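You operate a simulated robot arm through the tools that you are given. There is no shell and no other tool. Be economical: measure what you need, move in short steps, check, and stop when the job is done.

Carry out the task below with a simulated two-armed robot. There is one attempt and no reset: what you move stays moved.

JOB
Load bottles N29 and L03, take their carrier to the wall bench with both hands, sponge off the drip mark.
Fine: In that order. One bottle to each empty cell; all six ride along. The mark lies under the carrier; use the cream sponge and put it back. Set down upright: what you pick out. What is to be rubbed or washed off counts as gone when no trace of it is left.

The check looks at the end state, three seconds after you hand in, the way a careful person would. Anything else that was tipped, shoved, dropped, spilled or broken makes it a failure.

ROBOT AND FRAMES
Two 7-joint arms with two-finger parallel grippers on one trunk, on a base that drives. Base frame: it is fixed to the floor where the robot stands at the start and does not move with it; the origin is under the middle of the robot, x ahead of it, y to its left, z up; the surface under the hand at the start is at about z = 950. Readings come in mm, rad, newtons and seconds.
The left shoulder is at the start at [20, 170, 1253], the right one opposite. With the tool pointing down near the work surface each hand reaches from about 220 to 680 mm from the robot's upright axis, wherever it stands, measured 20 degrees to its own side. Places, roughly: drip mark [500, 400, 1000]; top of the wall bench [600, -3000, 1000]. Payload 3.8 kg a hand.
Tool frame (each hand has its own): the origin (TCP) lies between the finger pads and is the grasp point; the fingertips stand 30 mm ahead of it; z points along the fingers, y is the line along which they close. Largest opening 110 mm; finger width 20, thickness 10; the body of the gripper, 48 by 112 mm, starts 55 mm behind the TCP.
Orientation is that of the tool frame in the base frame, as a unit quaternion [w, x, y, z]. With the fingers straight down and closing along the base's y, the tool's x points along the base's -x, its y along +y and its z along -z.

CONTROLS
- The arms move only by the tool apply_moves. It takes "left_commands", "right_commands" or both (then of equal length, played together; a hand with none holds still); each is one flat list of numbers, 7 for each row, row after row: the shift along the tool's x, y, z in units of 50 mm (1.0 is 50 mm), then the turn, a rotation vector about the tool's x, y, z in units of 5 degrees (1.0 is 5 degrees), then the finger opening in mm, from 0 to 110. In form: [dx, dy, dz, wx, wy, wz, fingers, dx, dy, dz, wx, wy, wz, fingers, ...]. A call has 1 to 20 rows; each row shifts and turns the commanded pose from where the row before left it, along the tool's axes as they then stand. A call with a number of a shift or a turn outside -1 to 1 is refused whole. Each row takes 0.2 s and may step no farther than 50 mm and 0.15 rad from the row before; otherwise, or with a gripper value out of range, the whole call is refused. A pose out of reach is approached as far as the arm can. The call stops where the force on the tool passes 50 N (or 10 N more than at its start, if that is more) or the arm is blocked; 0.2 s more then pass. The fingers move at their own pace (about 72 mm/s each) and stop on an object; they squeeze with about 29 N. The grip force told is the motor's: it shows also when the fingers shut on nothing. Time passes only in rows, and 0.2 s behind the last, so rows that do not move let the fingers close. It gives the time, the measured TCP pose, the force on the tool (base axes), the opening and the grip force at its end, in the units of the frame above (readings bear some noise), with the torque about the TCP (base axes, N m) and any sound that the robot's microphone picked up.
- Cameras (640 x 400 px; columns grow to the right, rows downward): "scene" is now at [110.9, 18.6, 1413.7]; the picture's right is [0.20, -0.98, 0.00], its down [-0.48, -0.10, -0.87] and it looks along [0.86, 0.18, -0.49] (base axes); focal length 245 px, centre (320, 200). "left" rides on the left gripper at [72, -17, -103] in its tool frame; the picture's right is [0.23, 0.97, 0.00], its down [-0.76, 0.18, -0.62] and it looks along [-0.61, 0.14, 0.78] (tool axes); focal length 222 px, centre (320, 200). "right" rides on the right gripper at [72, 17, -103] in its tool frame; the picture's right is [-0.23, 0.97, 0.00], its down [-0.76, -0.18, -0.62] and it looks along [-0.61, -0.14, 0.78] (tool axes); focal length 222 px, centre (320, 200). There is no depth. A picture from a camera that has moved, and an enlarged one, comes with that camera's place and axes in the base frame and with its lens.
- capture(camera): a new picture of that camera. The clock stands still meanwhile.
- slide_trunk(by): slides the trunk up (or, below 0, down) by that many mm; the arms and the scene camera ride with it, the base frame stays. It gives what a move gives, with no picture.
- base_move(legs): drives the robot by 1 to 6 legs, each [ahead, turn to the left] in mm and rad, along the robot's own axes; the way and the turn of a leg run together, so that a leg with both is an arc; at most 1500 mm and 3.142 rad a leg. The arms and the cameras ride along, it lands a little off, and it stops where it bumps. It gives what a move gives.
- pan_tilt(pan, tilt): turns the head with the scene camera to pan (to the left, within 1.396 rad either way) and tilt (down, from -0.506 to 1.204), counted from straight ahead of the robot. It gives what a move gives.
- inspect(camera, box): a new picture of the part [left, top, right, bottom] of that camera's present view, enlarged. The clock stands still meanwhile.
- close_job(): hands the job in; it is judged then, once.

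Go step by step. Nothing tells you exact positions but the pictures and the camera data: compare them with the known pose of the tool, close in by small moves and look again before you grip or let go. The budget is 120 turns and 108 pictures, counting those below and the enlarged ones. Unless the task says otherwise, let go and move clear before handing in, and close with one line.

The tools are called after "Request:" by a JSON object that holds its "method" and its "body". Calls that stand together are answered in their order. apply_moves: Moves the arms, as the interface text tells. Its arguments: {"type":"object","properties":{"left_commands":{"type":"array"},"right_commands":{"type":"array"}},"required":[]} The other tools are called the same way: slide_trunk (by) slides the trunk up or down; base_move (legs) drives the base; pan_tilt (pan, tilt) turns the head that bears the scene camera; capture (camera) takes a picture; inspect (camera, box) takes an enlarged picture of a part of a camera's view; close_job () hands the job in.

At the start:

```text
time_s: 0.0
left_tcp_pos: [477.8, 365.9, 1290.9]
left_orientation: [0.0, -0.001, 1.0, 0.0]
left_ft_force: [0.0, 0.2, -0.2]
left_wrist_torque: [0.02, 0.02, 0.01]
left_finger_gap: 110.4
left_grip_force: 0.0
right_tcp_pos: [420.6, -31.4, 1253.8]
right_orientation: [0.0, 0.0, 1.0, 0.0]
right_ft_force: [0.1, 0.0, 0.8]
right_wrist_torque: [-0.01, -0.01, -0.03]
right_finger_gap: 110.1
right_grip_force: 0.0
trunk travel left (down, up): [-350.0, 220.0]
robot x, y, heading: [2.1, 1.0, 0.001]
head pan, tilt: [0.204, 0.506]
```

scene: 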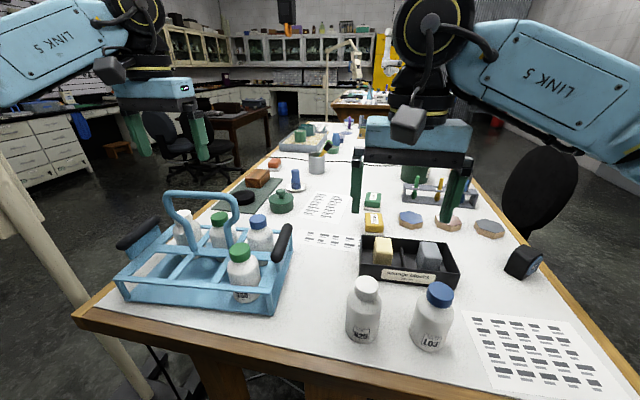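
right: 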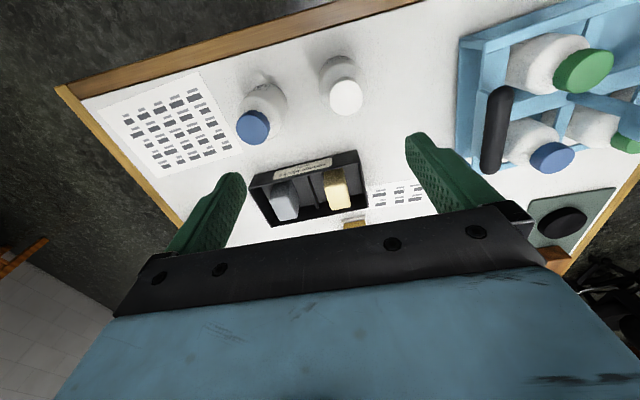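
left: 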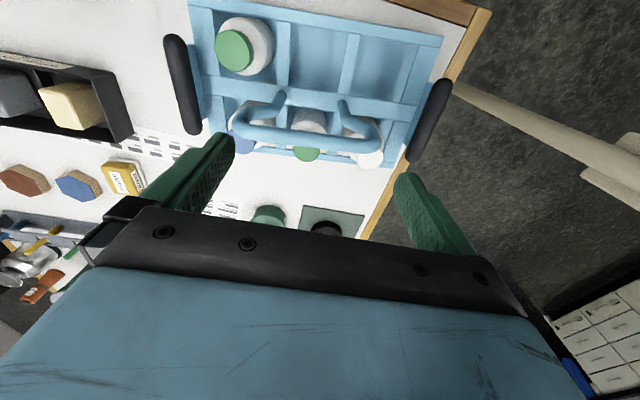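

The carrier stands on the left with two cells apparently empty in its near row. N29 and L03 are in front of me and slightly to the right. I'll look closer before measuring.

Request:
{"method": "inspect", "body": {"camera": "scene", "box": [100, 180, 320, 320]}}

Request:
{"method": "inspect", "body": {"camera": "scene", "box": [310, 200, 510, 370]}}

Request:
{"method": "inspect", "body": {"camera": "left", "box": [150, 0, 510, 200]}}

Request:
{"method": "inspect", "body": {"camera": "right", "box": [200, 20, 520, 240]}}

```text
2.86 times, centred on (210, 250) of scene
camera zoom: at [110.9, 18.6, 1413.7], right [0.2, -0.98, 0.0], down [-0.48, -0.1, -0.87], along [0.86, 0.18, -0.49], focal length 699 px, centre (634, 57)
```

zoom: 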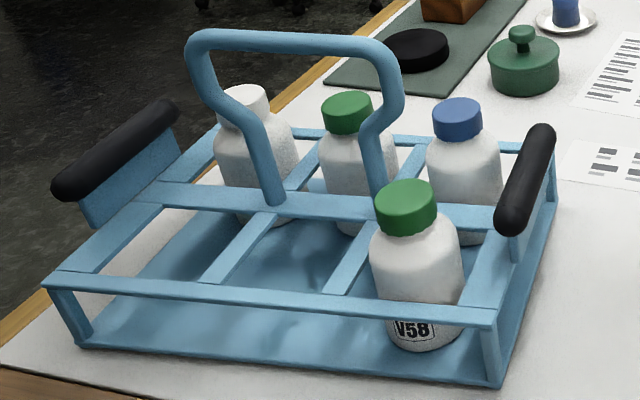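

```text
2.35 times, centred on (410, 285) of scene
camera zoom: at [110.9, 18.6, 1413.7], right [0.2, -0.98, 0.0], down [-0.48, -0.1, -0.87], along [0.86, 0.18, -0.49], focal length 575 px, centre (108, 0)
```

zoom: 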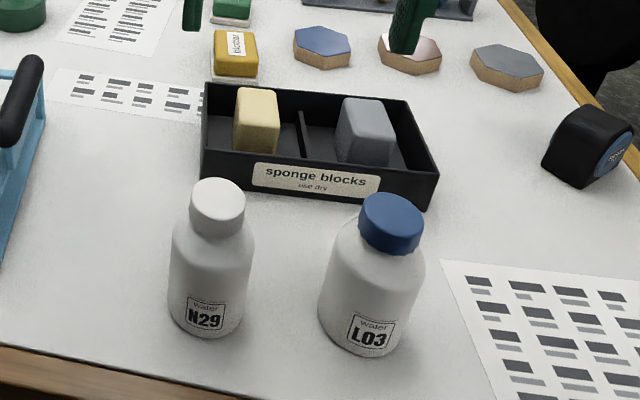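

```text
1.78 times, centred on (330, 100) of left
camera zoom: at [406.2, 349.1, 1396.2], right [-0.23, 0.97, 0.0], down [0.76, 0.18, 0.62], along [0.61, 0.14, -0.78], focal length 395 px, centre (302, 378)
```

zoom: 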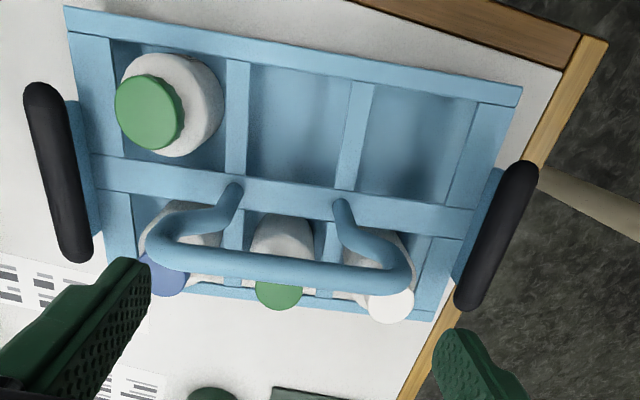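

```text
1.82 times, centred on (360, 130) of right
camera zoom: at [348.6, -15.6, 1356.1], right [0.23, 0.97, 0.0], down [0.76, -0.18, 0.62], along [0.61, -0.14, -0.78], focal length 404 px, centre (247, 327)
```

zoom: 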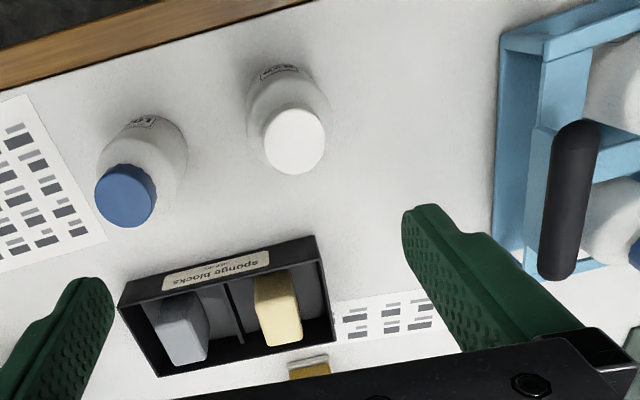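

Triangulating gives N29's cap top at about (422, 0, 1085) and L03's at about (428, -119, 1085). The empty cells come out at about (451, 353) and (442, 451). I'll move the right arm aside and bring the left hand above N29.

Request:
{"method": "apply_moves", "body": {"left_commands": [0.14, -0.915, 0.2275, 0, 0, 0, 80, 0.14, -0.915, 0.2275, 0, 0, 0, 80, 0.14, -0.915, 0.2275, 0, 0, 0, 80, 0.14, -0.915, 0.2275, 0, 0, 0, 80, 0.14, -0.915, 0.2275, 0, 0, 0, 80, 0.14, -0.915, 0.2275, 0, 0, 0, 80, 0.14, -0.915, 0.2275, 0, 0, 0, 80, 0.14, -0.915, 0.2275, 0, 0, 0, 80], "right_commands": [0, -0.95, 0, 0, 0, 0, 80, 0, -0.95, 0, 0, 0, 0, 80, 0, -0.95, 0, 0, 0, 0, 80, 0, -0.95, 0, 0, 0, 0, 80, 0, -0.95, 0, 0, 0, 0, 80, 0, -0.95, 0, 0, 0, 0, 80, 0, -0.95, 0, 0, 0, 0, 80, 0, -0.95, 0, 0, 0, 0, 80]}}

Request:
{"method": "capture", "body": {"camera": "left"}}

Request:
{"method": "capture", "body": {"camera": "scene"}}

```text
time_s: 1.8
left_tcp_pos: [422.2, -4.2, 1201.1]
left_orientation: [0.0, -0.001, 1.0, 0.001]
left_ft_force: [0.0, 0.0, 0.3]
left_wrist_torque: [0.04, -0.02, 0.0]
left_finger_gap: 80.0
left_grip_force: 0.1
right_tcp_pos: [419.5, -414.4, 1250.2]
right_orientation: [0.0, 0.0, 1.0, 0.001]
right_ft_force: [-0.4, -1.2, -0.2]
right_wrist_torque: [0.01, 0.03, 0.0]
right_finger_gap: 80.3
right_grip_force: 0.1
trunk travel left (down, up): [-350.0, 220.0]
robot x, y, heading: [-5.2, -0.3, 0.003]
head pan, tilt: [0.204, 0.506]
```

```text
100 pictures are left
camera left: at [350.0, -21.2, 1304.9], right [-0.23, 0.97, 0.0], down [0.76, 0.18, 0.62], along [0.61, 0.14, -0.78], focal length 222 px, centre (320, 200)
```

left: 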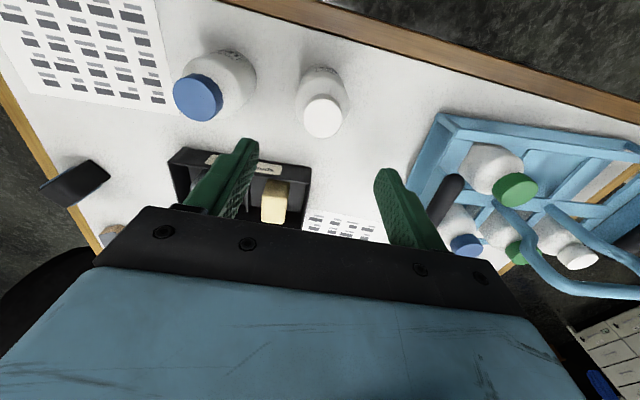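

```text
99 pictures are left
camera scene: at [110.5, 16.0, 1413.8], right [0.2, -0.98, 0.0], down [-0.47, -0.1, -0.87], along [0.86, 0.18, -0.48], focal length 245 px, centre (320, 200)
```

scene: 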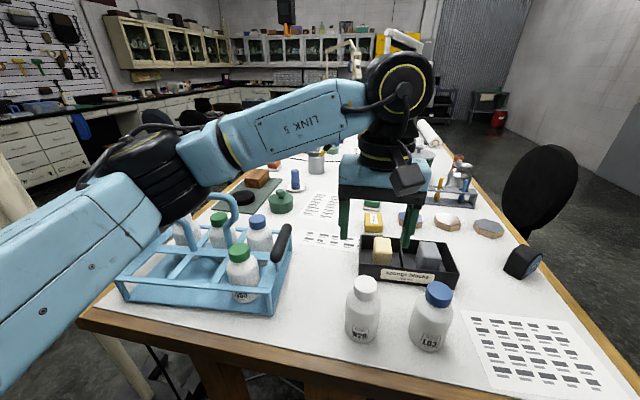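

N29's cap is under the left hand to within a few mm. I'll lower until the tips are level with the cap's lower rim, then look.

Request:
{"method": "apply_moves", "body": {"left_commands": [0.03, 0.05, 0.75, 0, 0, 0, 70, 0, 0, 0.75, 0, 0, 0, 70, 0, 0, 0.72, 0, 0, 0, 70]}}

Request:
{"method": "inspect", "body": {"camera": "scene", "box": [310, 200, 490, 360]}}

Request:
{"method": "inspect", "body": {"camera": "left", "box": [200, 60, 440, 220]}}

```text
time_s: 2.6
left_tcp_pos: [419.1, 1.9, 1089.5]
left_orientation: [0.0, -0.001, 1.0, 0.0]
left_ft_force: [-0.6, 0.5, 0.1]
left_wrist_torque: [-0.05, 0.0, 0.0]
left_finger_gap: 69.8
left_grip_force: 0.2
right_tcp_pos: [419.6, -410.8, 1252.8]
right_orientation: [0.0, 0.001, 1.0, 0.0]
right_ft_force: [0.1, -0.3, 0.5]
right_wrist_torque: [0.02, -0.03, 0.01]
right_finger_gap: 80.0
right_grip_force: 0.0
trunk travel left (down, up): [-350.0, 220.0]
robot x, y, heading: [-2.0, 4.2, 0.002]
head pan, tilt: [0.204, 0.506]
```

```text
2.50 times, centred on (400, 280) of scene
camera zoom: at [111.1, 18.5, 1413.7], right [0.2, -0.98, 0.0], down [-0.48, -0.1, -0.87], along [0.86, 0.18, -0.49], focal length 611 px, centre (120, 0)
```

zoom: 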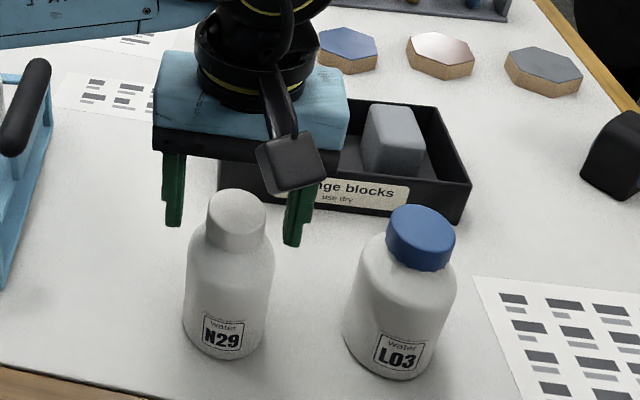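

```text
2.50 times, centred on (320, 140) of left
camera zoom: at [348.4, -15.2, 1193.8], right [-0.23, 0.97, 0.0], down [0.76, 0.18, 0.62], along [0.61, 0.14, -0.78], focal length 555 px, centre (320, 350)
```

zoom: 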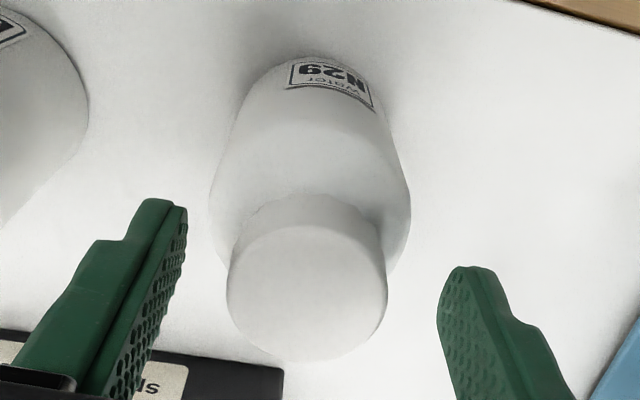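

The cap is centred at about (418, -1), is about 38 mm wide and about 20 mm tall. I'll raise a few mm to keep the tips off the shoulder, close, and lift slightly.

Request:
{"method": "apply_moves", "body": {"left_commands": [0.02, -0.06, -0.07, 0, 0, 0, 70, 0, 0, 0, 0, 0, 0, 20, 0, 0, 0, 0, 0, 0, 20, 0, 0, 0, 0, 0, 0, 20, 0, 0, 0, 0, 0, 0, 20]}}

Request:
{"method": "inspect", "body": {"camera": "scene", "box": [310, 200, 490, 360]}}

```text
time_s: 3.8
left_tcp_pos: [419.0, -1.5, 1094.2]
left_orientation: [0.0, -0.001, 1.0, 0.0]
left_ft_force: [0.8, 0.5, 0.5]
left_wrist_torque: [0.02, 0.0, -0.01]
left_finger_gap: 39.2
left_grip_force: 29.2
right_tcp_pos: [421.7, -412.3, 1252.0]
right_orientation: [0.0, 0.0, 1.0, 0.0]
right_ft_force: [0.1, -0.7, -0.5]
right_wrist_torque: [0.01, -0.04, -0.03]
right_finger_gap: 80.0
right_grip_force: 0.1
trunk travel left (down, up): [-350.0, 220.0]
robot x, y, heading: [-1.1, 2.3, -0.001]
head pan, tilt: [0.204, 0.506]
```

```text
2.50 times, centred on (400, 280) of scene
camera zoom: at [110.9, 18.6, 1413.7], right [0.2, -0.98, 0.0], down [-0.48, -0.1, -0.87], along [0.86, 0.18, -0.49], focal length 611 px, centre (120, 0)
```

zoom: 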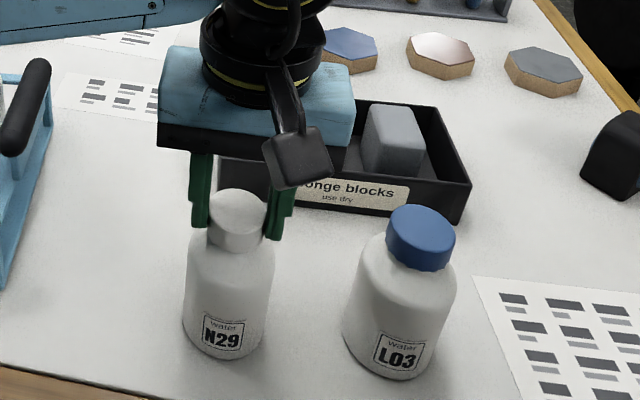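

N29 is gripped (39 mm). I'll lift it and carry it high to above the middle cell.

Request:
{"method": "apply_moves", "body": {"left_commands": [0, 0, -0.4, 0, 0, 0, 20, 0, 0, -1, 0, 0, 0, 20, 0, 0, -1, 0, 0, 0, 20, 0, 0, -1, 0, 0, 0, 20, -0.08, 0.885, 0, 0, 0, 0, 20, -0.08, 0.885, 0, 0, 0, 0, 20, -0.08, 0.885, 0, 0, 0, 0, 20, -0.08, 0.885, 0, 0, 0, 0, 20, -0.08, 0.885, 0, 0, 0, 0, 20, -0.08, 0.885, 0, 0, 0, 0, 20, -0.08, 0.885, 0, 0, 0, 0, 20, -0.08, 0.885, 0, 0, 0, 0, 20, 0, 0, 0, 0, 0, -1, 20, 0, 0, 0, 0, 0, 0, 20]}}

Request:
{"method": "capture", "body": {"camera": "left"}}

Request:
{"method": "capture", "body": {"camera": "scene"}}

```text
time_s: 6.8
left_tcp_pos: [451.3, 352.8, 1263.7]
left_orientation: [0.001, -0.045, 0.999, 0.0]
left_ft_force: [-0.2, -0.7, -1.0]
left_wrist_torque: [-0.01, -0.01, -0.02]
left_finger_gap: 39.1
left_grip_force: 29.2
right_tcp_pos: [420.5, -411.1, 1251.5]
right_orientation: [0.0, -0.001, 1.0, 0.0]
right_ft_force: [0.6, -0.2, 1.1]
right_wrist_torque: [0.0, 0.0, 0.03]
right_finger_gap: 80.0
right_grip_force: 0.1
trunk travel left (down, up): [-350.0, 220.0]
robot x, y, heading: [-2.2, -1.9, -0.001]
head pan, tilt: [0.204, 0.506]
```

```text
95 pictures are left
camera left: at [382.6, 330.3, 1367.9], right [-0.31, 0.95, 0.0], down [0.74, 0.25, 0.62], along [0.59, 0.19, -0.78], focal length 222 px, centre (320, 200)
```

left: 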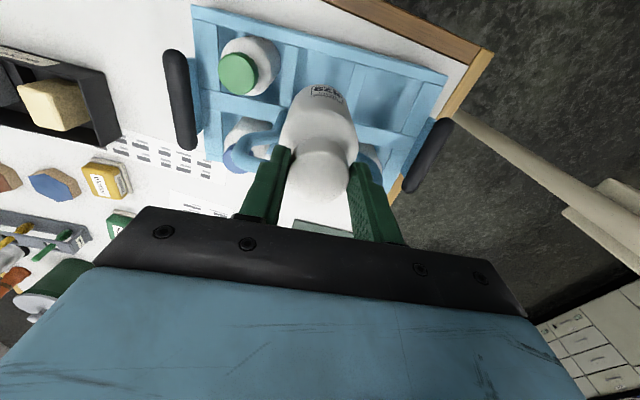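

```text
94 pictures are left
camera scene: at [110.9, 19.2, 1413.7], right [0.2, -0.98, 0.0], down [-0.48, -0.1, -0.87], along [0.86, 0.18, -0.49], focal length 245 px, centre (320, 200)
```

scene: 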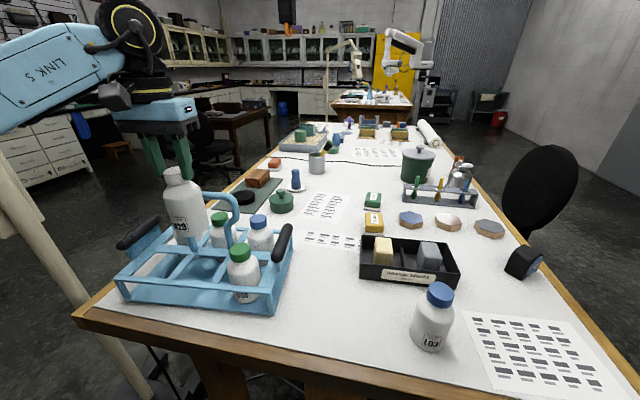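

The bottle hangs straight. I'll zoom in to refine the middle cell's position.

Request:
{"method": "inspect", "body": {"camera": "left", "box": [180, 0, 460, 180]}}

Request:
{"method": "inspect", "body": {"camera": "scene", "box": [110, 140, 310, 320]}}

```text
2.22 times, centred on (320, 90) of left
camera zoom: at [382.6, 330.3, 1367.9], right [-0.31, 0.95, 0.0], down [0.74, 0.25, 0.62], along [0.59, 0.19, -0.78], focal length 494 px, centre (320, 444)
```

zoom: 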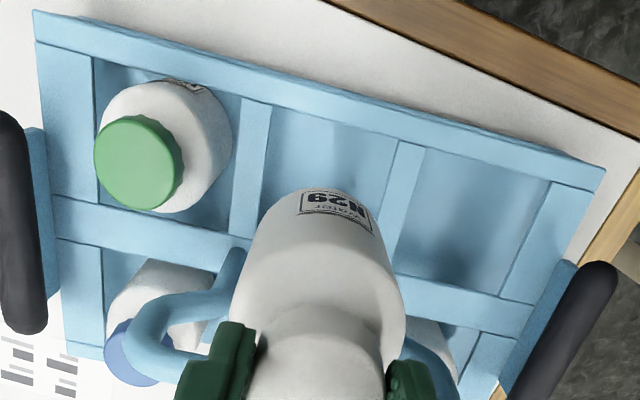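

```text
2.22 times, centred on (210, 230) of scene
camera zoom: at [110.9, 19.2, 1413.7], right [0.2, -0.98, 0.0], down [-0.48, -0.1, -0.87], along [0.86, 0.18, -0.49], focal length 544 px, centre (564, 133)
```

zoom: 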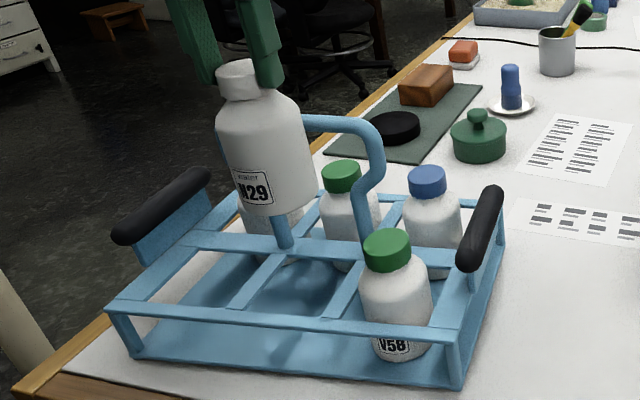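

The middle cell's centre comes out at about (451, 353), which matches the hand's position. I'll lower until the bottle's bottom is just above the frame, then check.

Request:
{"method": "apply_moves", "body": {"left_commands": [0, 0, 0.9, 0, 0, 0, 20, 0, 0, 0.8, 0, 0, 0, 20, 0, 0, 0, 0, 0, 0, 20]}}

Request:
{"method": "inspect", "body": {"camera": "left", "box": [180, 0, 460, 180]}}

Request:
{"method": "inspect", "body": {"camera": "scene", "box": [110, 140, 310, 320]}}

```text
time_s: 7.6
left_tcp_pos: [451.7, 351.2, 1180.1]
left_orientation: [0.0, -0.045, 0.999, 0.001]
left_ft_force: [0.1, 0.3, -1.8]
left_wrist_torque: [0.0, 0.02, 0.01]
left_finger_gap: 39.4
left_grip_force: 28.8
right_tcp_pos: [419.8, -411.7, 1250.7]
right_orientation: [0.0, 0.0, 1.0, 0.0]
right_ft_force: [0.1, -0.1, 0.8]
right_wrist_torque: [-0.02, -0.02, -0.03]
right_finger_gap: 79.9
right_grip_force: 0.1
trunk travel left (down, up): [-350.0, 220.0]
robot x, y, heading: [-3.0, -2.0, 0.002]
head pan, tilt: [0.204, 0.506]
```

```text
2.22 times, centred on (320, 90) of left
camera zoom: at [382.2, 328.9, 1283.3], right [-0.31, 0.95, 0.0], down [0.74, 0.24, 0.62], along [0.59, 0.19, -0.78], focal length 494 px, centre (320, 444)
```

zoom: 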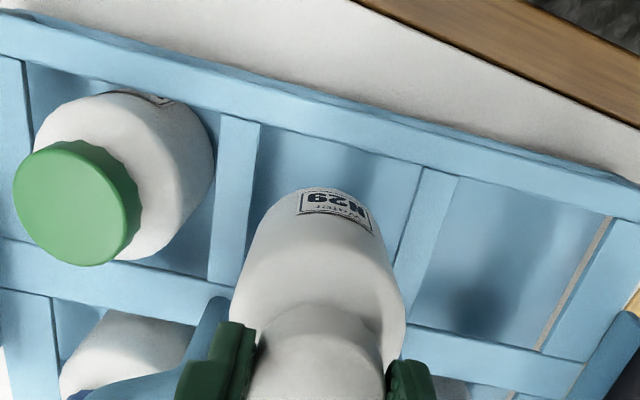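

```text
2.22 times, centred on (210, 230) of scene
camera zoom: at [110.9, 18.5, 1413.8], right [0.2, -0.98, 0.0], down [-0.48, -0.1, -0.87], along [0.86, 0.18, -0.49], focal length 544 px, centre (564, 133)
```

zoom: 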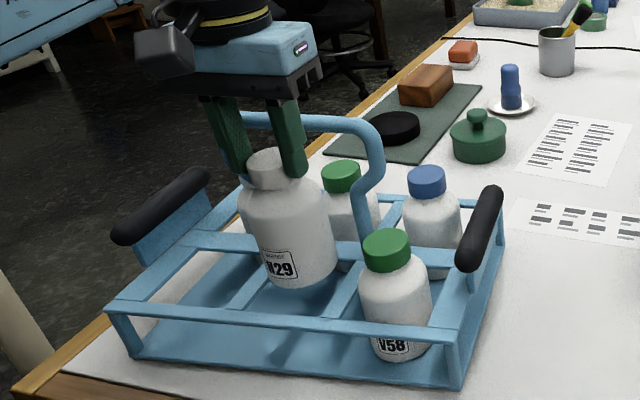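

It's aligned, so I'll lower it into the cell in small steps.

Request:
{"method": "apply_moves", "body": {"left_commands": [0, 0.02, 0.5, 0, 0, 0, 20, 0, 0, 0.5, 0, 0, 0, 20, 0, 0, 0.4, 0, 0, 0, 20, 0, 0, 0.08, 0, 0, 0, 20, 0, 0, 0, 0, 0, 0, 20]}}

Request:
{"method": "inspect", "body": {"camera": "scene", "box": [110, 140, 310, 320]}}

```text
time_s: 8.8
left_tcp_pos: [451.5, 353.6, 1104.9]
left_orientation: [0.0, -0.045, 0.999, 0.0]
left_ft_force: [-0.7, 1.0, -1.8]
left_wrist_torque: [0.02, 0.02, -0.01]
left_finger_gap: 39.1
left_grip_force: 28.6
right_tcp_pos: [421.0, -412.0, 1252.1]
right_orientation: [0.0, -0.001, 1.0, 0.001]
right_ft_force: [0.2, 0.1, -0.2]
right_wrist_torque: [0.0, -0.03, 0.0]
right_finger_gap: 80.1
right_grip_force: 0.0
trunk travel left (down, up): [-350.0, 220.0]
robot x, y, heading: [3.6, 0.6, 0.001]
head pan, tilt: [0.204, 0.506]
```

```text
2.22 times, centred on (210, 230) of scene
camera zoom: at [111.1, 18.6, 1413.7], right [0.2, -0.98, 0.0], down [-0.48, -0.1, -0.87], along [0.86, 0.18, -0.49], focal length 544 px, centre (564, 133)
```

zoom: 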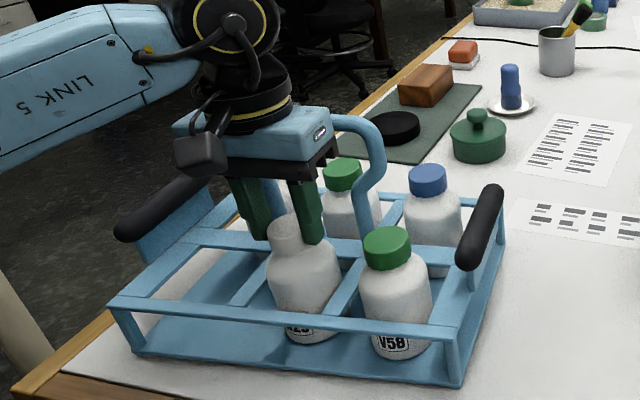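

No contact yet, so I'll lower in 1–2 mm steps while watching the force.

Request:
{"method": "apply_moves", "body": {"left_commands": [0, 0, 0.04, 0, 0, 0, 20, 0, 0, 0.04, 0, 0, 0, 20, 0, 0, 0, 0, 0, 0, 20]}}

```text
time_s: 9.6
left_tcp_pos: [451.8, 354.4, 1103.5]
left_orientation: [0.003, -0.044, 0.999, 0.0]
left_ft_force: [0.6, 2.0, 15.4]
left_wrist_torque: [0.2, 0.06, -0.01]
left_finger_gap: 39.3
left_grip_force: 28.8
right_tcp_pos: [418.9, -411.4, 1253.0]
right_orientation: [0.0, -0.001, 1.0, 0.0]
right_ft_force: [0.1, 0.1, 0.4]
right_wrist_torque: [-0.02, 0.01, -0.02]
right_finger_gap: 80.1
right_grip_force: 0.1
trunk travel left (down, up): [-350.0, 220.0]
robot x, y, heading: [-0.7, 1.4, 0.001]
head pan, tilt: [0.204, 0.506]
```

Contact with the cell floor shows as 15 N. I'll ease off, open and rise.

Request:
{"method": "apply_moves", "body": {"left_commands": [0, 0, -0.04, 0, 0, 0, 20, 0, 0, 0, 0, 0, 0, 60, 0, 0, 0, 0, 0, 0, 64, 0, 0, -0.4, 0, 0, 0, 64, 0, 0, -1, 0, 0, 0, 64, 0, 0, -1, 0, 0, 0, 64, 0, 0, -0.8, 0, 0, 0, 64]}}

Request:
{"method": "capture", "body": {"camera": "left"}}

Request:
{"method": "inspect", "body": {"camera": "scene", "box": [110, 140, 310, 320]}}

```text
time_s: 11.2
left_tcp_pos: [450.7, 353.4, 1262.7]
left_orientation: [-0.001, -0.045, 0.999, -0.001]
left_ft_force: [0.2, -0.5, -0.1]
left_wrist_torque: [-0.01, 0.0, 0.01]
left_finger_gap: 63.9
left_grip_force: 0.1
right_tcp_pos: [420.1, -413.0, 1252.3]
right_orientation: [0.0, -0.001, 1.0, 0.0]
right_ft_force: [-0.6, 0.0, 1.0]
right_wrist_torque: [0.02, -0.02, 0.0]
right_finger_gap: 79.7
right_grip_force: 0.0
trunk travel left (down, up): [-350.0, 220.0]
robot x, y, heading: [-0.1, -3.4, -0.002]
head pan, tilt: [0.204, 0.506]
```

```text
88 pictures are left
camera left: at [381.7, 330.8, 1366.6], right [-0.31, 0.95, 0.0], down [0.74, 0.24, 0.62], along [0.59, 0.19, -0.78], focal length 222 px, centre (320, 200)
```

left: 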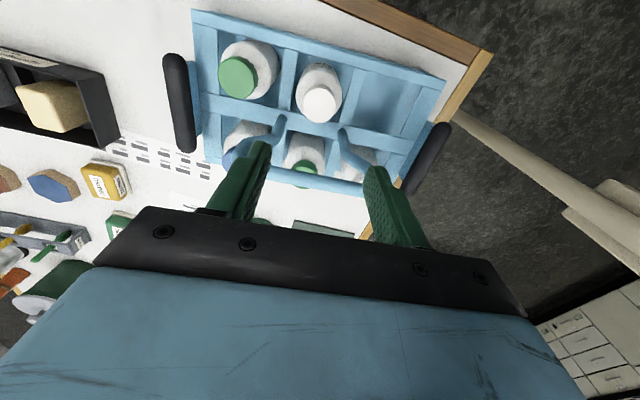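

```text
2.22 times, centred on (210, 230) of scene
camera zoom: at [110.5, 18.0, 1413.8], right [0.2, -0.98, 0.0], down [-0.47, -0.1, -0.87], along [0.86, 0.18, -0.48], focal length 544 px, centre (564, 133)
```

zoom: 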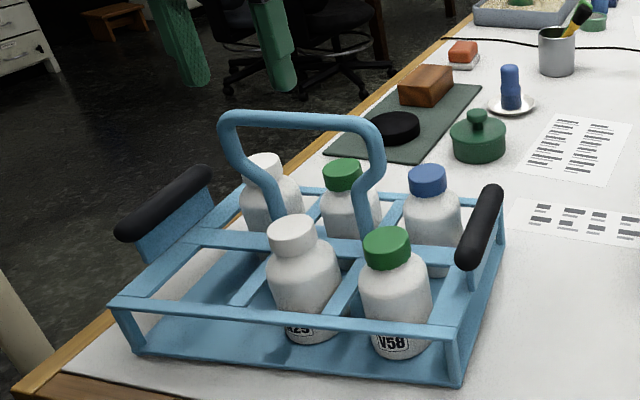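

N29 sits upright in the middle cell. Next I'll go to L03.

Request:
{"method": "apply_moves", "body": {"left_commands": [0.131, -0.936, 0, 0, 0, 0, 70, 0.131, -0.936, 0, 0, 0, 0, 70, 0.131, -0.936, 0, 0, 0, 0, 70, 0.131, -0.936, 0, 0, 0, 0, 70, 0.131, -0.936, 0, 0, 0, 0, 70, 0.131, -0.936, 0, 0, 0, 0, 70, 0.131, -0.936, 0, 0, 0, 0, 70, 0.131, -0.936, 0, 0, 0, 0, 70, 0.131, -0.936, 0, 0, 0, 0, 70, 0.131, -0.936, 0, 0, 0, 0, 70, 0, 0, 0.9, 0, 0, 0, 70, 0, 0, 0.9, 0, 0, 0, 70, 0, 0, 0, 0, 0, 0, 70]}}

Request:
{"method": "inspect", "body": {"camera": "left", "box": [200, 20, 440, 220]}}

```text
time_s: 14.0
left_tcp_pos: [425.1, -119.1, 1171.7]
left_orientation: [0.0, -0.044, 0.999, 0.0]
left_ft_force: [-0.8, 0.5, -0.1]
left_wrist_torque: [-0.01, 0.01, 0.02]
left_finger_gap: 69.8
left_grip_force: 0.1
right_tcp_pos: [419.9, -411.9, 1251.5]
right_orientation: [0.0, -0.001, 1.0, 0.0]
right_ft_force: [-0.6, 0.0, 0.7]
right_wrist_torque: [0.0, 0.0, 0.03]
right_finger_gap: 80.2
right_grip_force: 0.2
trunk travel left (down, up): [-350.0, 220.0]
robot x, y, heading: [-1.9, -1.0, -0.002]
head pan, tilt: [0.204, 0.506]
```

```text
2.00 times, centred on (320, 120) of left
camera zoom: at [356.4, -142.4, 1275.9], right [-0.31, 0.95, 0.0], down [0.74, 0.24, 0.62], along [0.59, 0.19, -0.78], focal length 444 px, centre (320, 360)
```

zoom: 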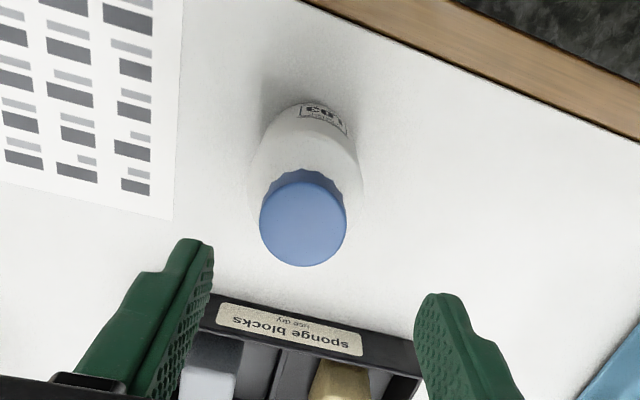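

The cap sits about 6 mm to the right of the fingers' midline. I'll correct, lower to 1120 and recheck.

Request:
{"method": "apply_moves", "body": {"left_commands": [-0.07, -0.12, 0.5, 0, 0, 0, 70, 0, 0, 0.5, 0, 0, 0, 70, 0, 0, 0, 0, 0, 0, 70]}}

Request:
{"method": "inspect", "body": {"camera": "left", "box": [200, 60, 440, 220]}}

Request:
{"method": "inspect", "body": {"camera": "scene", "box": [340, 200, 520, 360]}}

```text
time_s: 14.8
left_tcp_pos: [430.7, -123.5, 1123.1]
left_orientation: [0.0, -0.045, 0.999, 0.0]
left_ft_force: [-0.2, 1.0, -0.5]
left_wrist_torque: [-0.02, 0.0, 0.02]
left_finger_gap: 69.7
left_grip_force: 0.1
right_tcp_pos: [419.9, -411.0, 1251.5]
right_orientation: [0.0, 0.0, 1.0, 0.0]
right_ft_force: [0.0, -0.2, -0.9]
right_wrist_torque: [0.0, 0.01, -0.04]
right_finger_gap: 80.2
right_grip_force: 0.3
trunk travel left (down, up): [-350.0, 220.0]
robot x, y, heading: [3.6, -1.3, -0.003]
head pan, tilt: [0.204, 0.506]
```

```text
2.50 times, centred on (320, 140) of left
camera zoom: at [360.5, -148.0, 1226.6], right [-0.31, 0.95, 0.0], down [0.74, 0.24, 0.62], along [0.59, 0.19, -0.78], focal length 555 px, centre (320, 350)
```

zoom: 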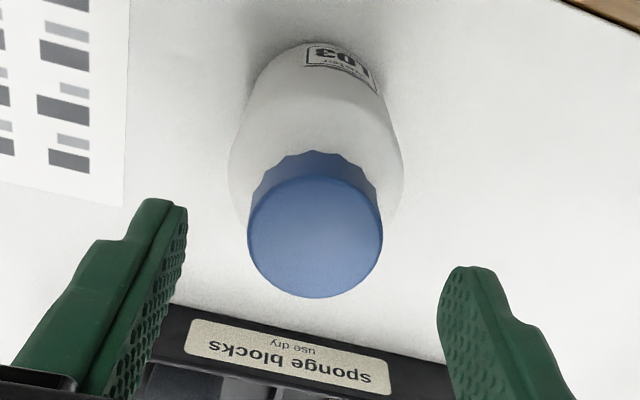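

```text
2.50 times, centred on (430, 280) of scene
camera zoom: at [110.7, 18.4, 1413.8], right [0.2, -0.98, 0.0], down [-0.47, -0.1, -0.87], along [0.86, 0.18, -0.48], focal length 611 px, centre (45, 0)
```

zoom: 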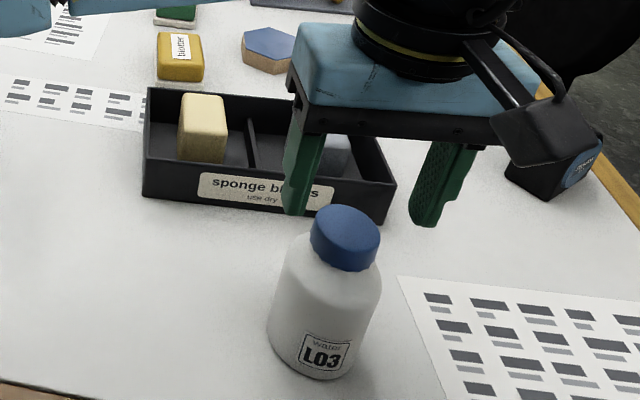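

Centred within about 2 mm. I'll descend and grip.

Request:
{"method": "apply_moves", "body": {"left_commands": [0.02, -0.01, 0.58, 0, 0, 0, 70, 0, 0, 0, 0, 0, 0, 20, 0, 0, 0, 0, 0, 0, 20, 0, 0, 0, 0, 0, 0, 20, 0, 0, 0, 0, 0, 0, 20]}}

Request:
{"method": "inspect", "body": {"camera": "scene", "box": [340, 200, 520, 360]}}

```text
time_s: 16.0
left_tcp_pos: [430.8, -124.7, 1093.7]
left_orientation: [0.001, -0.044, 0.999, 0.0]
left_ft_force: [0.0, 0.3, 0.0]
left_wrist_torque: [0.0, 0.02, 0.02]
left_finger_gap: 39.1
left_grip_force: 28.4
right_tcp_pos: [419.7, -411.3, 1251.7]
right_orientation: [0.001, 0.0, 1.0, 0.0]
right_ft_force: [-0.5, 0.1, 0.8]
right_wrist_torque: [0.0, -0.02, 0.03]
right_finger_gap: 80.2
right_grip_force: 0.0
trunk travel left (down, up): [-350.0, 220.0]
robot x, y, heading: [0.9, 1.2, -0.0]
head pan, tilt: [0.204, 0.506]
```

```text
2.50 times, centred on (430, 280) of scene
camera zoom: at [111.0, 18.5, 1413.7], right [0.2, -0.98, 0.0], down [-0.48, -0.1, -0.87], along [0.86, 0.18, -0.49], focal length 611 px, centre (45, 0)
```

zoom: 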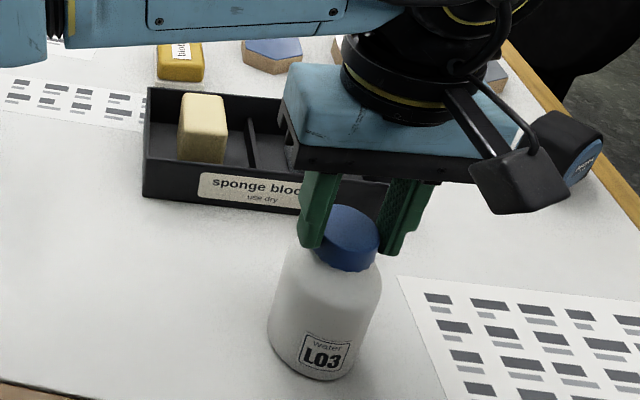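

L03 is gripped. I'll lift it and carry it, keeping clear of the hoop, to above the left cell.

Request:
{"method": "apply_moves", "body": {"left_commands": [0, 0, -0.4, 0, 0, 0, 20, 0, 0, -1, 0, 0, 0, 20, 0, 0, -1, 0, 0, 0, 20, 0, 0, -1, 0, 0, 0, 20, -0.024, 0.954, 0, 0, 0, 0, 20, -0.024, 0.954, 0, 0, 0, 0, 20, -0.024, 0.954, 0, 0, 0, 0, 20, -0.024, 0.954, 0, 0, 0, 0, 20, -0.024, 0.954, 0, 0, 0, 0, 20, -0.024, 0.954, 0, 0, 0, 0, 20, -0.024, 0.954, 0, 0, 0, 0, 20, -0.024, 0.954, 0, 0, 0, 0, 20, -0.024, 0.954, 0, 0, 0, 0, 20, -0.024, 0.954, 0, 0, 0, 0, 20, -0.352, 0.64, 0, 0, 0, 0, 20, -0.352, 0.64, 0, 0, 0, 0, 20, -0.352, 0.64, 0, 0, 0, 0, 20, 0, 0, 0, 0, 0, 0, 20]}}

Request:
{"method": "inspect", "body": {"camera": "left", "box": [140, 0, 420, 180]}}

Request:
{"method": "inspect", "body": {"camera": "scene", "box": [90, 140, 290, 320]}}

```text
time_s: 19.8
left_tcp_pos: [443.5, 451.4, 1263.4]
left_orientation: [0.0, -0.044, 0.999, 0.0]
left_ft_force: [-0.1, 0.6, -1.4]
left_wrist_torque: [0.04, 0.03, 0.02]
left_finger_gap: 39.3
left_grip_force: 28.8
right_tcp_pos: [420.6, -411.3, 1251.1]
right_orientation: [0.0, 0.0, 1.0, 0.0]
right_ft_force: [0.3, -0.8, 0.2]
right_wrist_torque: [0.02, -0.01, 0.0]
right_finger_gap: 80.0
right_grip_force: 0.0
trunk travel left (down, up): [-350.0, 220.0]
robot x, y, heading: [1.2, -3.5, -0.002]
head pan, tilt: [0.204, 0.506]
```

```text
2.22 times, centred on (280, 90) of left
camera zoom: at [374.1, 427.9, 1368.0], right [-0.31, 0.95, 0.0], down [0.74, 0.24, 0.62], along [0.59, 0.19, -0.78], focal length 494 px, centre (409, 444)
```

zoom: 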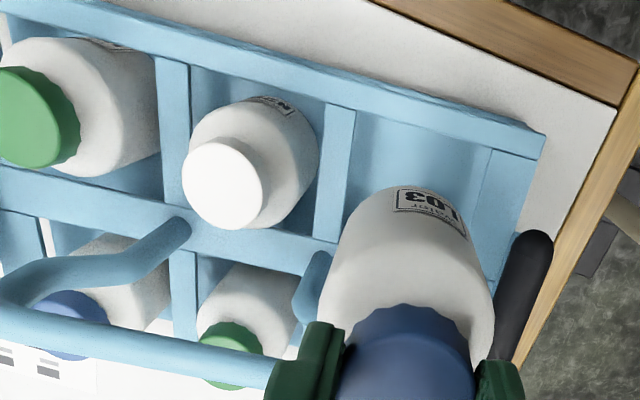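

```text
2.22 times, centred on (190, 230) of scene
camera zoom: at [110.6, 18.3, 1413.8], right [0.2, -0.98, 0.0], down [-0.47, -0.1, -0.87], along [0.86, 0.18, -0.48], focal length 544 px, centre (609, 133)
```

zoom: 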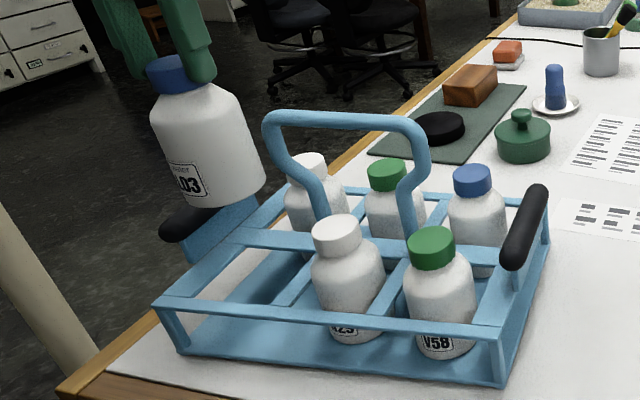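

The cell centre is at about (444, 452). L03 is the wider bottle, so I'll lower to just above the frame and look from both views.

Request:
{"method": "apply_moves", "body": {"left_commands": [-0.03, 0, 0.9, 0, 0, 0, 20, 0, 0, 0.85, 0, 0, 0, 20, 0, 0, 0, 0, 0, 0, 20]}}

Request:
{"method": "inspect", "body": {"camera": "left", "box": [180, 0, 460, 180]}}

Request:
{"method": "inspect", "body": {"camera": "scene", "box": [110, 190, 250, 310]}}

```text
time_s: 20.6
left_tcp_pos: [444.8, 451.4, 1176.6]
left_orientation: [0.0, -0.044, 0.999, 0.0]
left_ft_force: [-0.3, -0.6, -1.2]
left_wrist_torque: [-0.04, 0.01, 0.0]
left_finger_gap: 39.2
left_grip_force: 28.7
right_tcp_pos: [420.4, -412.1, 1253.0]
right_orientation: [0.0, 0.0, 1.0, 0.0]
right_ft_force: [0.4, -0.3, -0.5]
right_wrist_torque: [-0.02, -0.01, 0.05]
right_finger_gap: 80.0
right_grip_force: 0.0
trunk travel left (down, up): [-350.0, 220.0]
robot x, y, heading: [-0.7, -0.0, -0.001]
head pan, tilt: [0.204, 0.506]
```

```text
2.22 times, centred on (320, 90) of left
camera zoom: at [376.2, 428.3, 1279.8], right [-0.31, 0.95, 0.0], down [0.74, 0.24, 0.62], along [0.59, 0.19, -0.78], focal length 494 px, centre (320, 444)
```

zoom: 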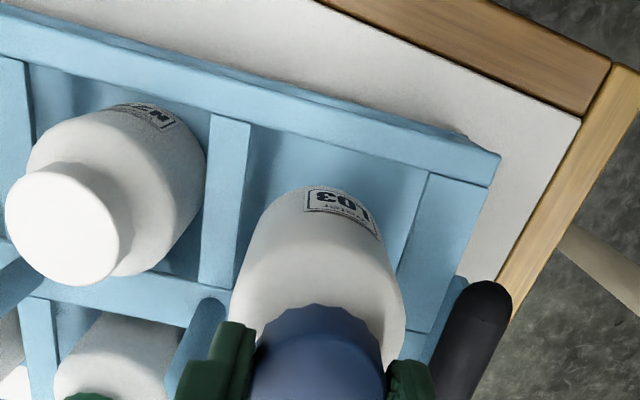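

```text
3.33 times, centred on (180, 250) of scene
camera zoom: at [110.9, 18.4, 1413.7], right [0.2, -0.98, 0.0], down [-0.48, -0.1, -0.87], along [0.86, 0.18, -0.49], focal length 815 px, centre (787, 33)
```

zoom: 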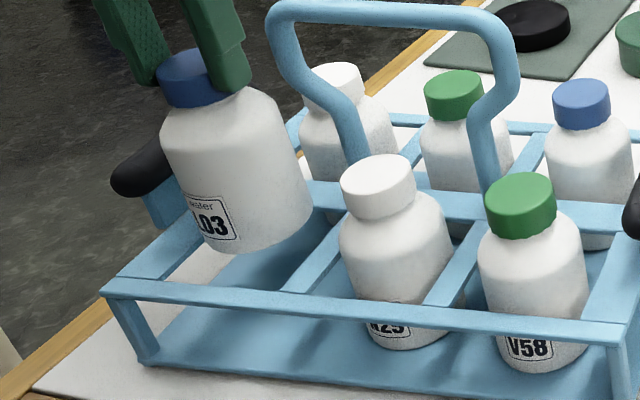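

The bottle hangs the same way N29 did and is well placed, so I'll lower it in.

Request:
{"method": "apply_moves", "body": {"left_commands": [0, 0, 0.4, 0, 0, 0, 20, 0, 0, 0.4, 0, 0, 0, 20, 0, 0, 0.4, 0, 0, 0, 20, 0, 0, 0.2, 0, 0, 0, 20, 0, 0, 0, 0, 0, 0, 20]}}

Request:
{"method": "inspect", "body": {"camera": "scene", "box": [110, 190, 250, 310]}}

```text
time_s: 21.8
left_tcp_pos: [445.9, 452.5, 1106.1]
left_orientation: [-0.001, -0.045, 0.999, 0.0]
left_ft_force: [-0.6, 0.0, -1.5]
left_wrist_torque: [0.01, 0.01, 0.0]
left_finger_gap: 39.1
left_grip_force: 28.9
right_tcp_pos: [420.3, -412.2, 1252.6]
right_orientation: [0.0, 0.0, 1.0, 0.0]
right_ft_force: [0.4, -0.2, -1.1]
right_wrist_torque: [0.01, -0.03, 0.0]
right_finger_gap: 80.1
right_grip_force: 0.0
trunk travel left (down, up): [-350.0, 220.0]
robot x, y, heading: [-0.0, -2.0, -0.0]
head pan, tilt: [0.204, 0.506]
```

```text
3.33 times, centred on (180, 250) of scene
camera zoom: at [111.0, 18.7, 1413.7], right [0.2, -0.98, 0.0], down [-0.48, -0.1, -0.87], along [0.86, 0.18, -0.49], focal length 815 px, centre (787, 33)
```

zoom: 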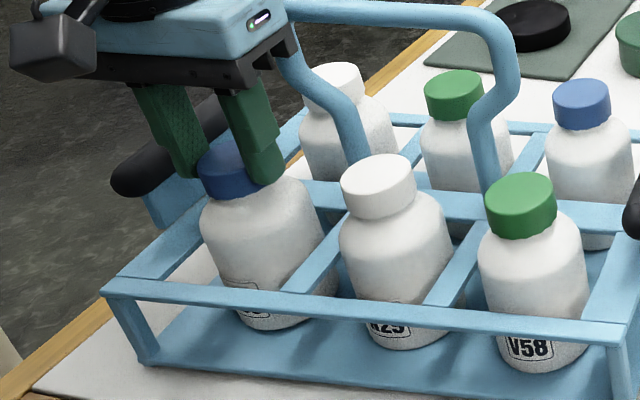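

Request:
{"method": "apply_moves", "body": {"left_commands": [0, 0, 0.04, 0, 0, 0, 20, 0, 0, 0.03, 0, 0, 0, 20, 0, 0, 0, 0, 0, 0, 20]}}

```text
time_s: 22.6
left_tcp_pos: [445.8, 452.5, 1103.1]
left_orientation: [0.001, -0.044, 0.999, 0.001]
left_ft_force: [0.8, -0.5, 5.2]
left_wrist_torque: [0.21, -0.05, 0.0]
left_finger_gap: 38.9
left_grip_force: 29.8
right_tcp_pos: [419.2, -411.1, 1252.0]
right_orientation: [-0.001, 0.0, 1.0, 0.0]
right_ft_force: [0.2, 0.5, 0.8]
right_wrist_torque: [-0.02, 0.02, 0.01]
right_finger_gap: 79.9
right_grip_force: 0.0
trunk travel left (down, up): [-350.0, 220.0]
robot x, y, heading: [0.2, -1.0, 0.004]
head pan, tilt: [0.204, 0.506]
```

Contact made (5 N). I'll let go and rise, then look at the floor around the robot to plan the drive.

Request:
{"method": "apply_moves", "body": {"left_commands": [0, 0, 0, 0, 0, 0, 60, 0, 0, 0, 0, 0, 0, 64, 0, 0, -0.4, 0, 0, 0, 64, 0, 0, -1, 0, 0, 0, 64, 0, 0, -1, 0, 0, 0, 64, 0, 0, -0.8, 0, 0, 0, 64]}}

Request:
{"method": "capture", "body": {"camera": "scene"}}

Request:
{"method": "pan_tilt", "body": {"pan": -1.35, "tilt": 0.35}}

Request:
{"method": "capture", "body": {"camera": "scene"}}

Request:
{"method": "pan_tilt", "body": {"pan": 1.2, "tilt": 0.9}}

Request:
{"method": "capture", "body": {"camera": "scene"}}

```text
time_s: 24.0
left_tcp_pos: [445.3, 452.3, 1262.7]
left_orientation: [-0.001, -0.044, 0.999, 0.0]
left_ft_force: [0.6, -0.5, -1.0]
left_wrist_torque: [-0.02, -0.03, -0.02]
left_finger_gap: 64.1
left_grip_force: 0.1
right_tcp_pos: [418.9, -412.2, 1252.1]
right_orientation: [0.0, 0.0, 1.0, -0.001]
right_ft_force: [0.0, 0.6, -0.2]
right_wrist_torque: [0.01, 0.0, 0.03]
right_finger_gap: 79.8
right_grip_force: 0.0
trunk travel left (down, up): [-350.0, 220.0]
robot x, y, heading: [-1.8, -4.3, -0.003]
head pan, tilt: [0.204, 0.506]
```

```text
77 pictures are left
camera scene: at [110.6, 18.0, 1413.8], right [0.2, -0.98, 0.0], down [-0.47, -0.1, -0.87], along [0.86, 0.18, -0.48], focal length 245 px, centre (320, 200)
```

scene: 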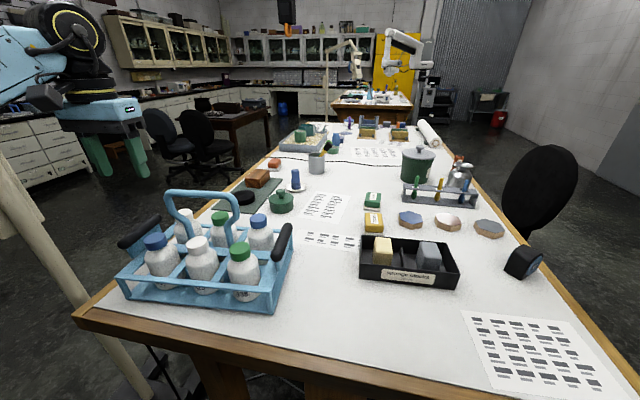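

```text
time_s: 25.6
left_tcp_pos: [445.1, 451.7, 1261.4]
left_orientation: [0.001, -0.044, 0.999, 0.001]
left_ft_force: [0.3, 0.1, 0.2]
left_wrist_torque: [-0.01, -0.02, 0.01]
left_finger_gap: 64.0
left_grip_force: 0.1
right_tcp_pos: [419.6, -411.6, 1252.0]
right_orientation: [0.0, 0.0, 1.0, -0.001]
right_ft_force: [0.4, -0.5, 0.0]
right_wrist_torque: [-0.04, 0.02, -0.01]
right_finger_gap: 80.0
right_grip_force: 0.0
trunk travel left (down, up): [-350.0, 220.0]
robot x, y, heading: [0.9, -0.1, 0.0]
head pan, tilt: [-1.349, 0.351]
```

```text
76 pictures are left
camera scene: at [42.4, -90.6, 1428.1], right [-0.98, -0.22, 0.0], down [-0.08, 0.34, -0.94], along [0.21, -0.92, -0.34], focal length 245 px, centre (320, 200)
```

scene: 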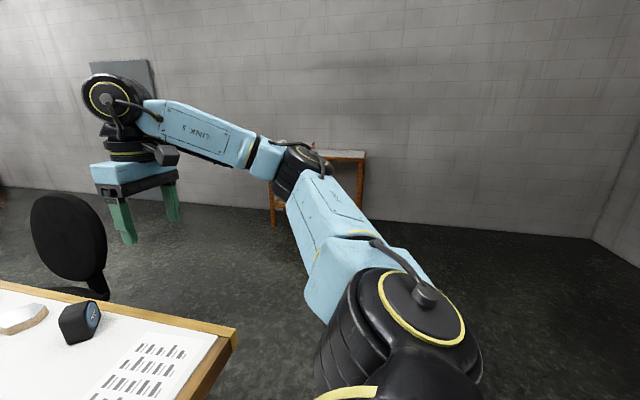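

```text
time_s: 27.9
left_tcp_pos: [443.8, 452.8, 1261.3]
left_orientation: [0.001, -0.044, 0.999, 0.0]
left_ft_force: [-0.3, 0.6, -0.2]
left_wrist_torque: [-0.02, -0.01, -0.02]
left_finger_gap: 63.8
left_grip_force: 0.2
right_tcp_pos: [420.2, -411.1, 1252.2]
right_orientation: [0.0, 0.0, 1.0, 0.0]
right_ft_force: [0.6, 0.2, 0.4]
right_wrist_torque: [0.01, 0.01, 0.01]
right_finger_gap: 80.1
right_grip_force: 0.1
trunk travel left (down, up): [-350.0, 220.0]
robot x, y, heading: [-2.1, 0.6, -0.002]
head pan, tilt: [1.201, 0.901]
```

```text
75 pictures are left
camera scene: at [49.2, 70.6, 1380.5], right [0.93, -0.36, 0.0], down [-0.28, -0.73, -0.62], along [0.22, 0.58, -0.78], focal length 245 px, centre (320, 200)
```

scene: 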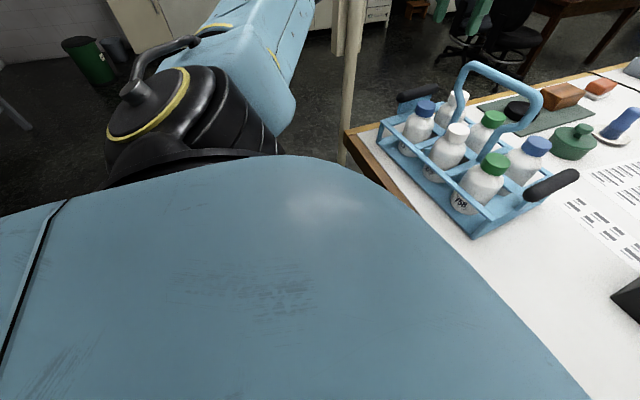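

All six bottles stand in the carrier. To take both end grips squarely I need to move about 310 mm left, so I'll tuck the arms and do it as turn, drive, turn back.

Request:
{"method": "apply_moves", "body": {"left_commands": [0.54, -0.715, -0.185, 0, 0, 0, 80, 0.54, -0.715, -0.185, 0, 0, 0, 80, 0.54, -0.715, -0.185, 0, 0, 0, 80, 0.54, -0.715, -0.185, 0, 0, 0, 80, 0, 0, 0, 0, 0, 1, 80], "right_commands": [0.35, 0.56, -0.24, 0, 0, 0, 80, 0.35, 0.56, -0.24, 0, 0, 0, 80, 0.35, 0.56, -0.24, 0, 0, 0, 80, 0.35, 0.56, -0.24, 0, 0, 0, 80, 0, 0, 0, 0, 0, 0, 80]}}

Request:
{"method": "base_move", "body": {"legs": [[0, 1.571], [313, 0]]}}

Request:
{"method": "capture", "body": {"camera": "scene"}}

```text
time_s: 29.1
left_tcp_pos: [351.1, 299.2, 1299.7]
left_orientation: [0.001, 0.001, 1.0, 0.0]
left_ft_force: [-0.3, -0.3, -0.5]
left_wrist_torque: [-0.01, -0.01, -0.02]
left_finger_gap: 80.2
left_grip_force: 0.1
right_tcp_pos: [351.2, -299.3, 1300.5]
right_orientation: [0.0, 0.0, 1.0, 0.0]
right_ft_force: [0.1, -0.2, -0.7]
right_wrist_torque: [0.02, 0.02, -0.02]
right_finger_gap: 79.8
right_grip_force: 0.0
trunk travel left (down, up): [-350.0, 220.0]
robot x, y, heading: [-2.7, -2.8, 0.003]
head pan, tilt: [1.201, 0.901]
```

```text
time_s: 35.0
left_tcp_pos: [-288.3, 666.4, 1300.4]
left_orientation: [0.0, -0.701, 0.713, -0.001]
left_ft_force: [0.7, 0.8, 0.5]
left_wrist_torque: [0.02, -0.01, 0.01]
left_finger_gap: 80.2
left_grip_force: 0.0
right_tcp_pos: [311.9, 655.7, 1301.0]
right_orientation: [0.0, -0.7, 0.714, 0.0]
right_ft_force: [0.1, 0.6, 0.0]
right_wrist_torque: [-0.04, -0.01, 0.0]
right_finger_gap: 80.1
right_grip_force: 0.1
trunk travel left (down, up): [-350.0, 220.0]
robot x, y, heading: [6.1, 307.4, 1.556]
head pan, tilt: [1.201, 0.901]
```

```text
74 pictures are left
camera scene: at [-63.2, 360.3, 1380.5], right [0.38, 0.93, 0.0], down [0.73, -0.3, -0.62], along [-0.58, 0.23, -0.78], focal length 245 px, centre (320, 200)
```

scene: 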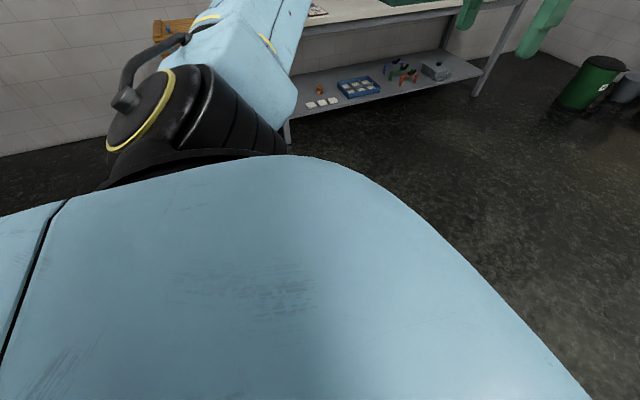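

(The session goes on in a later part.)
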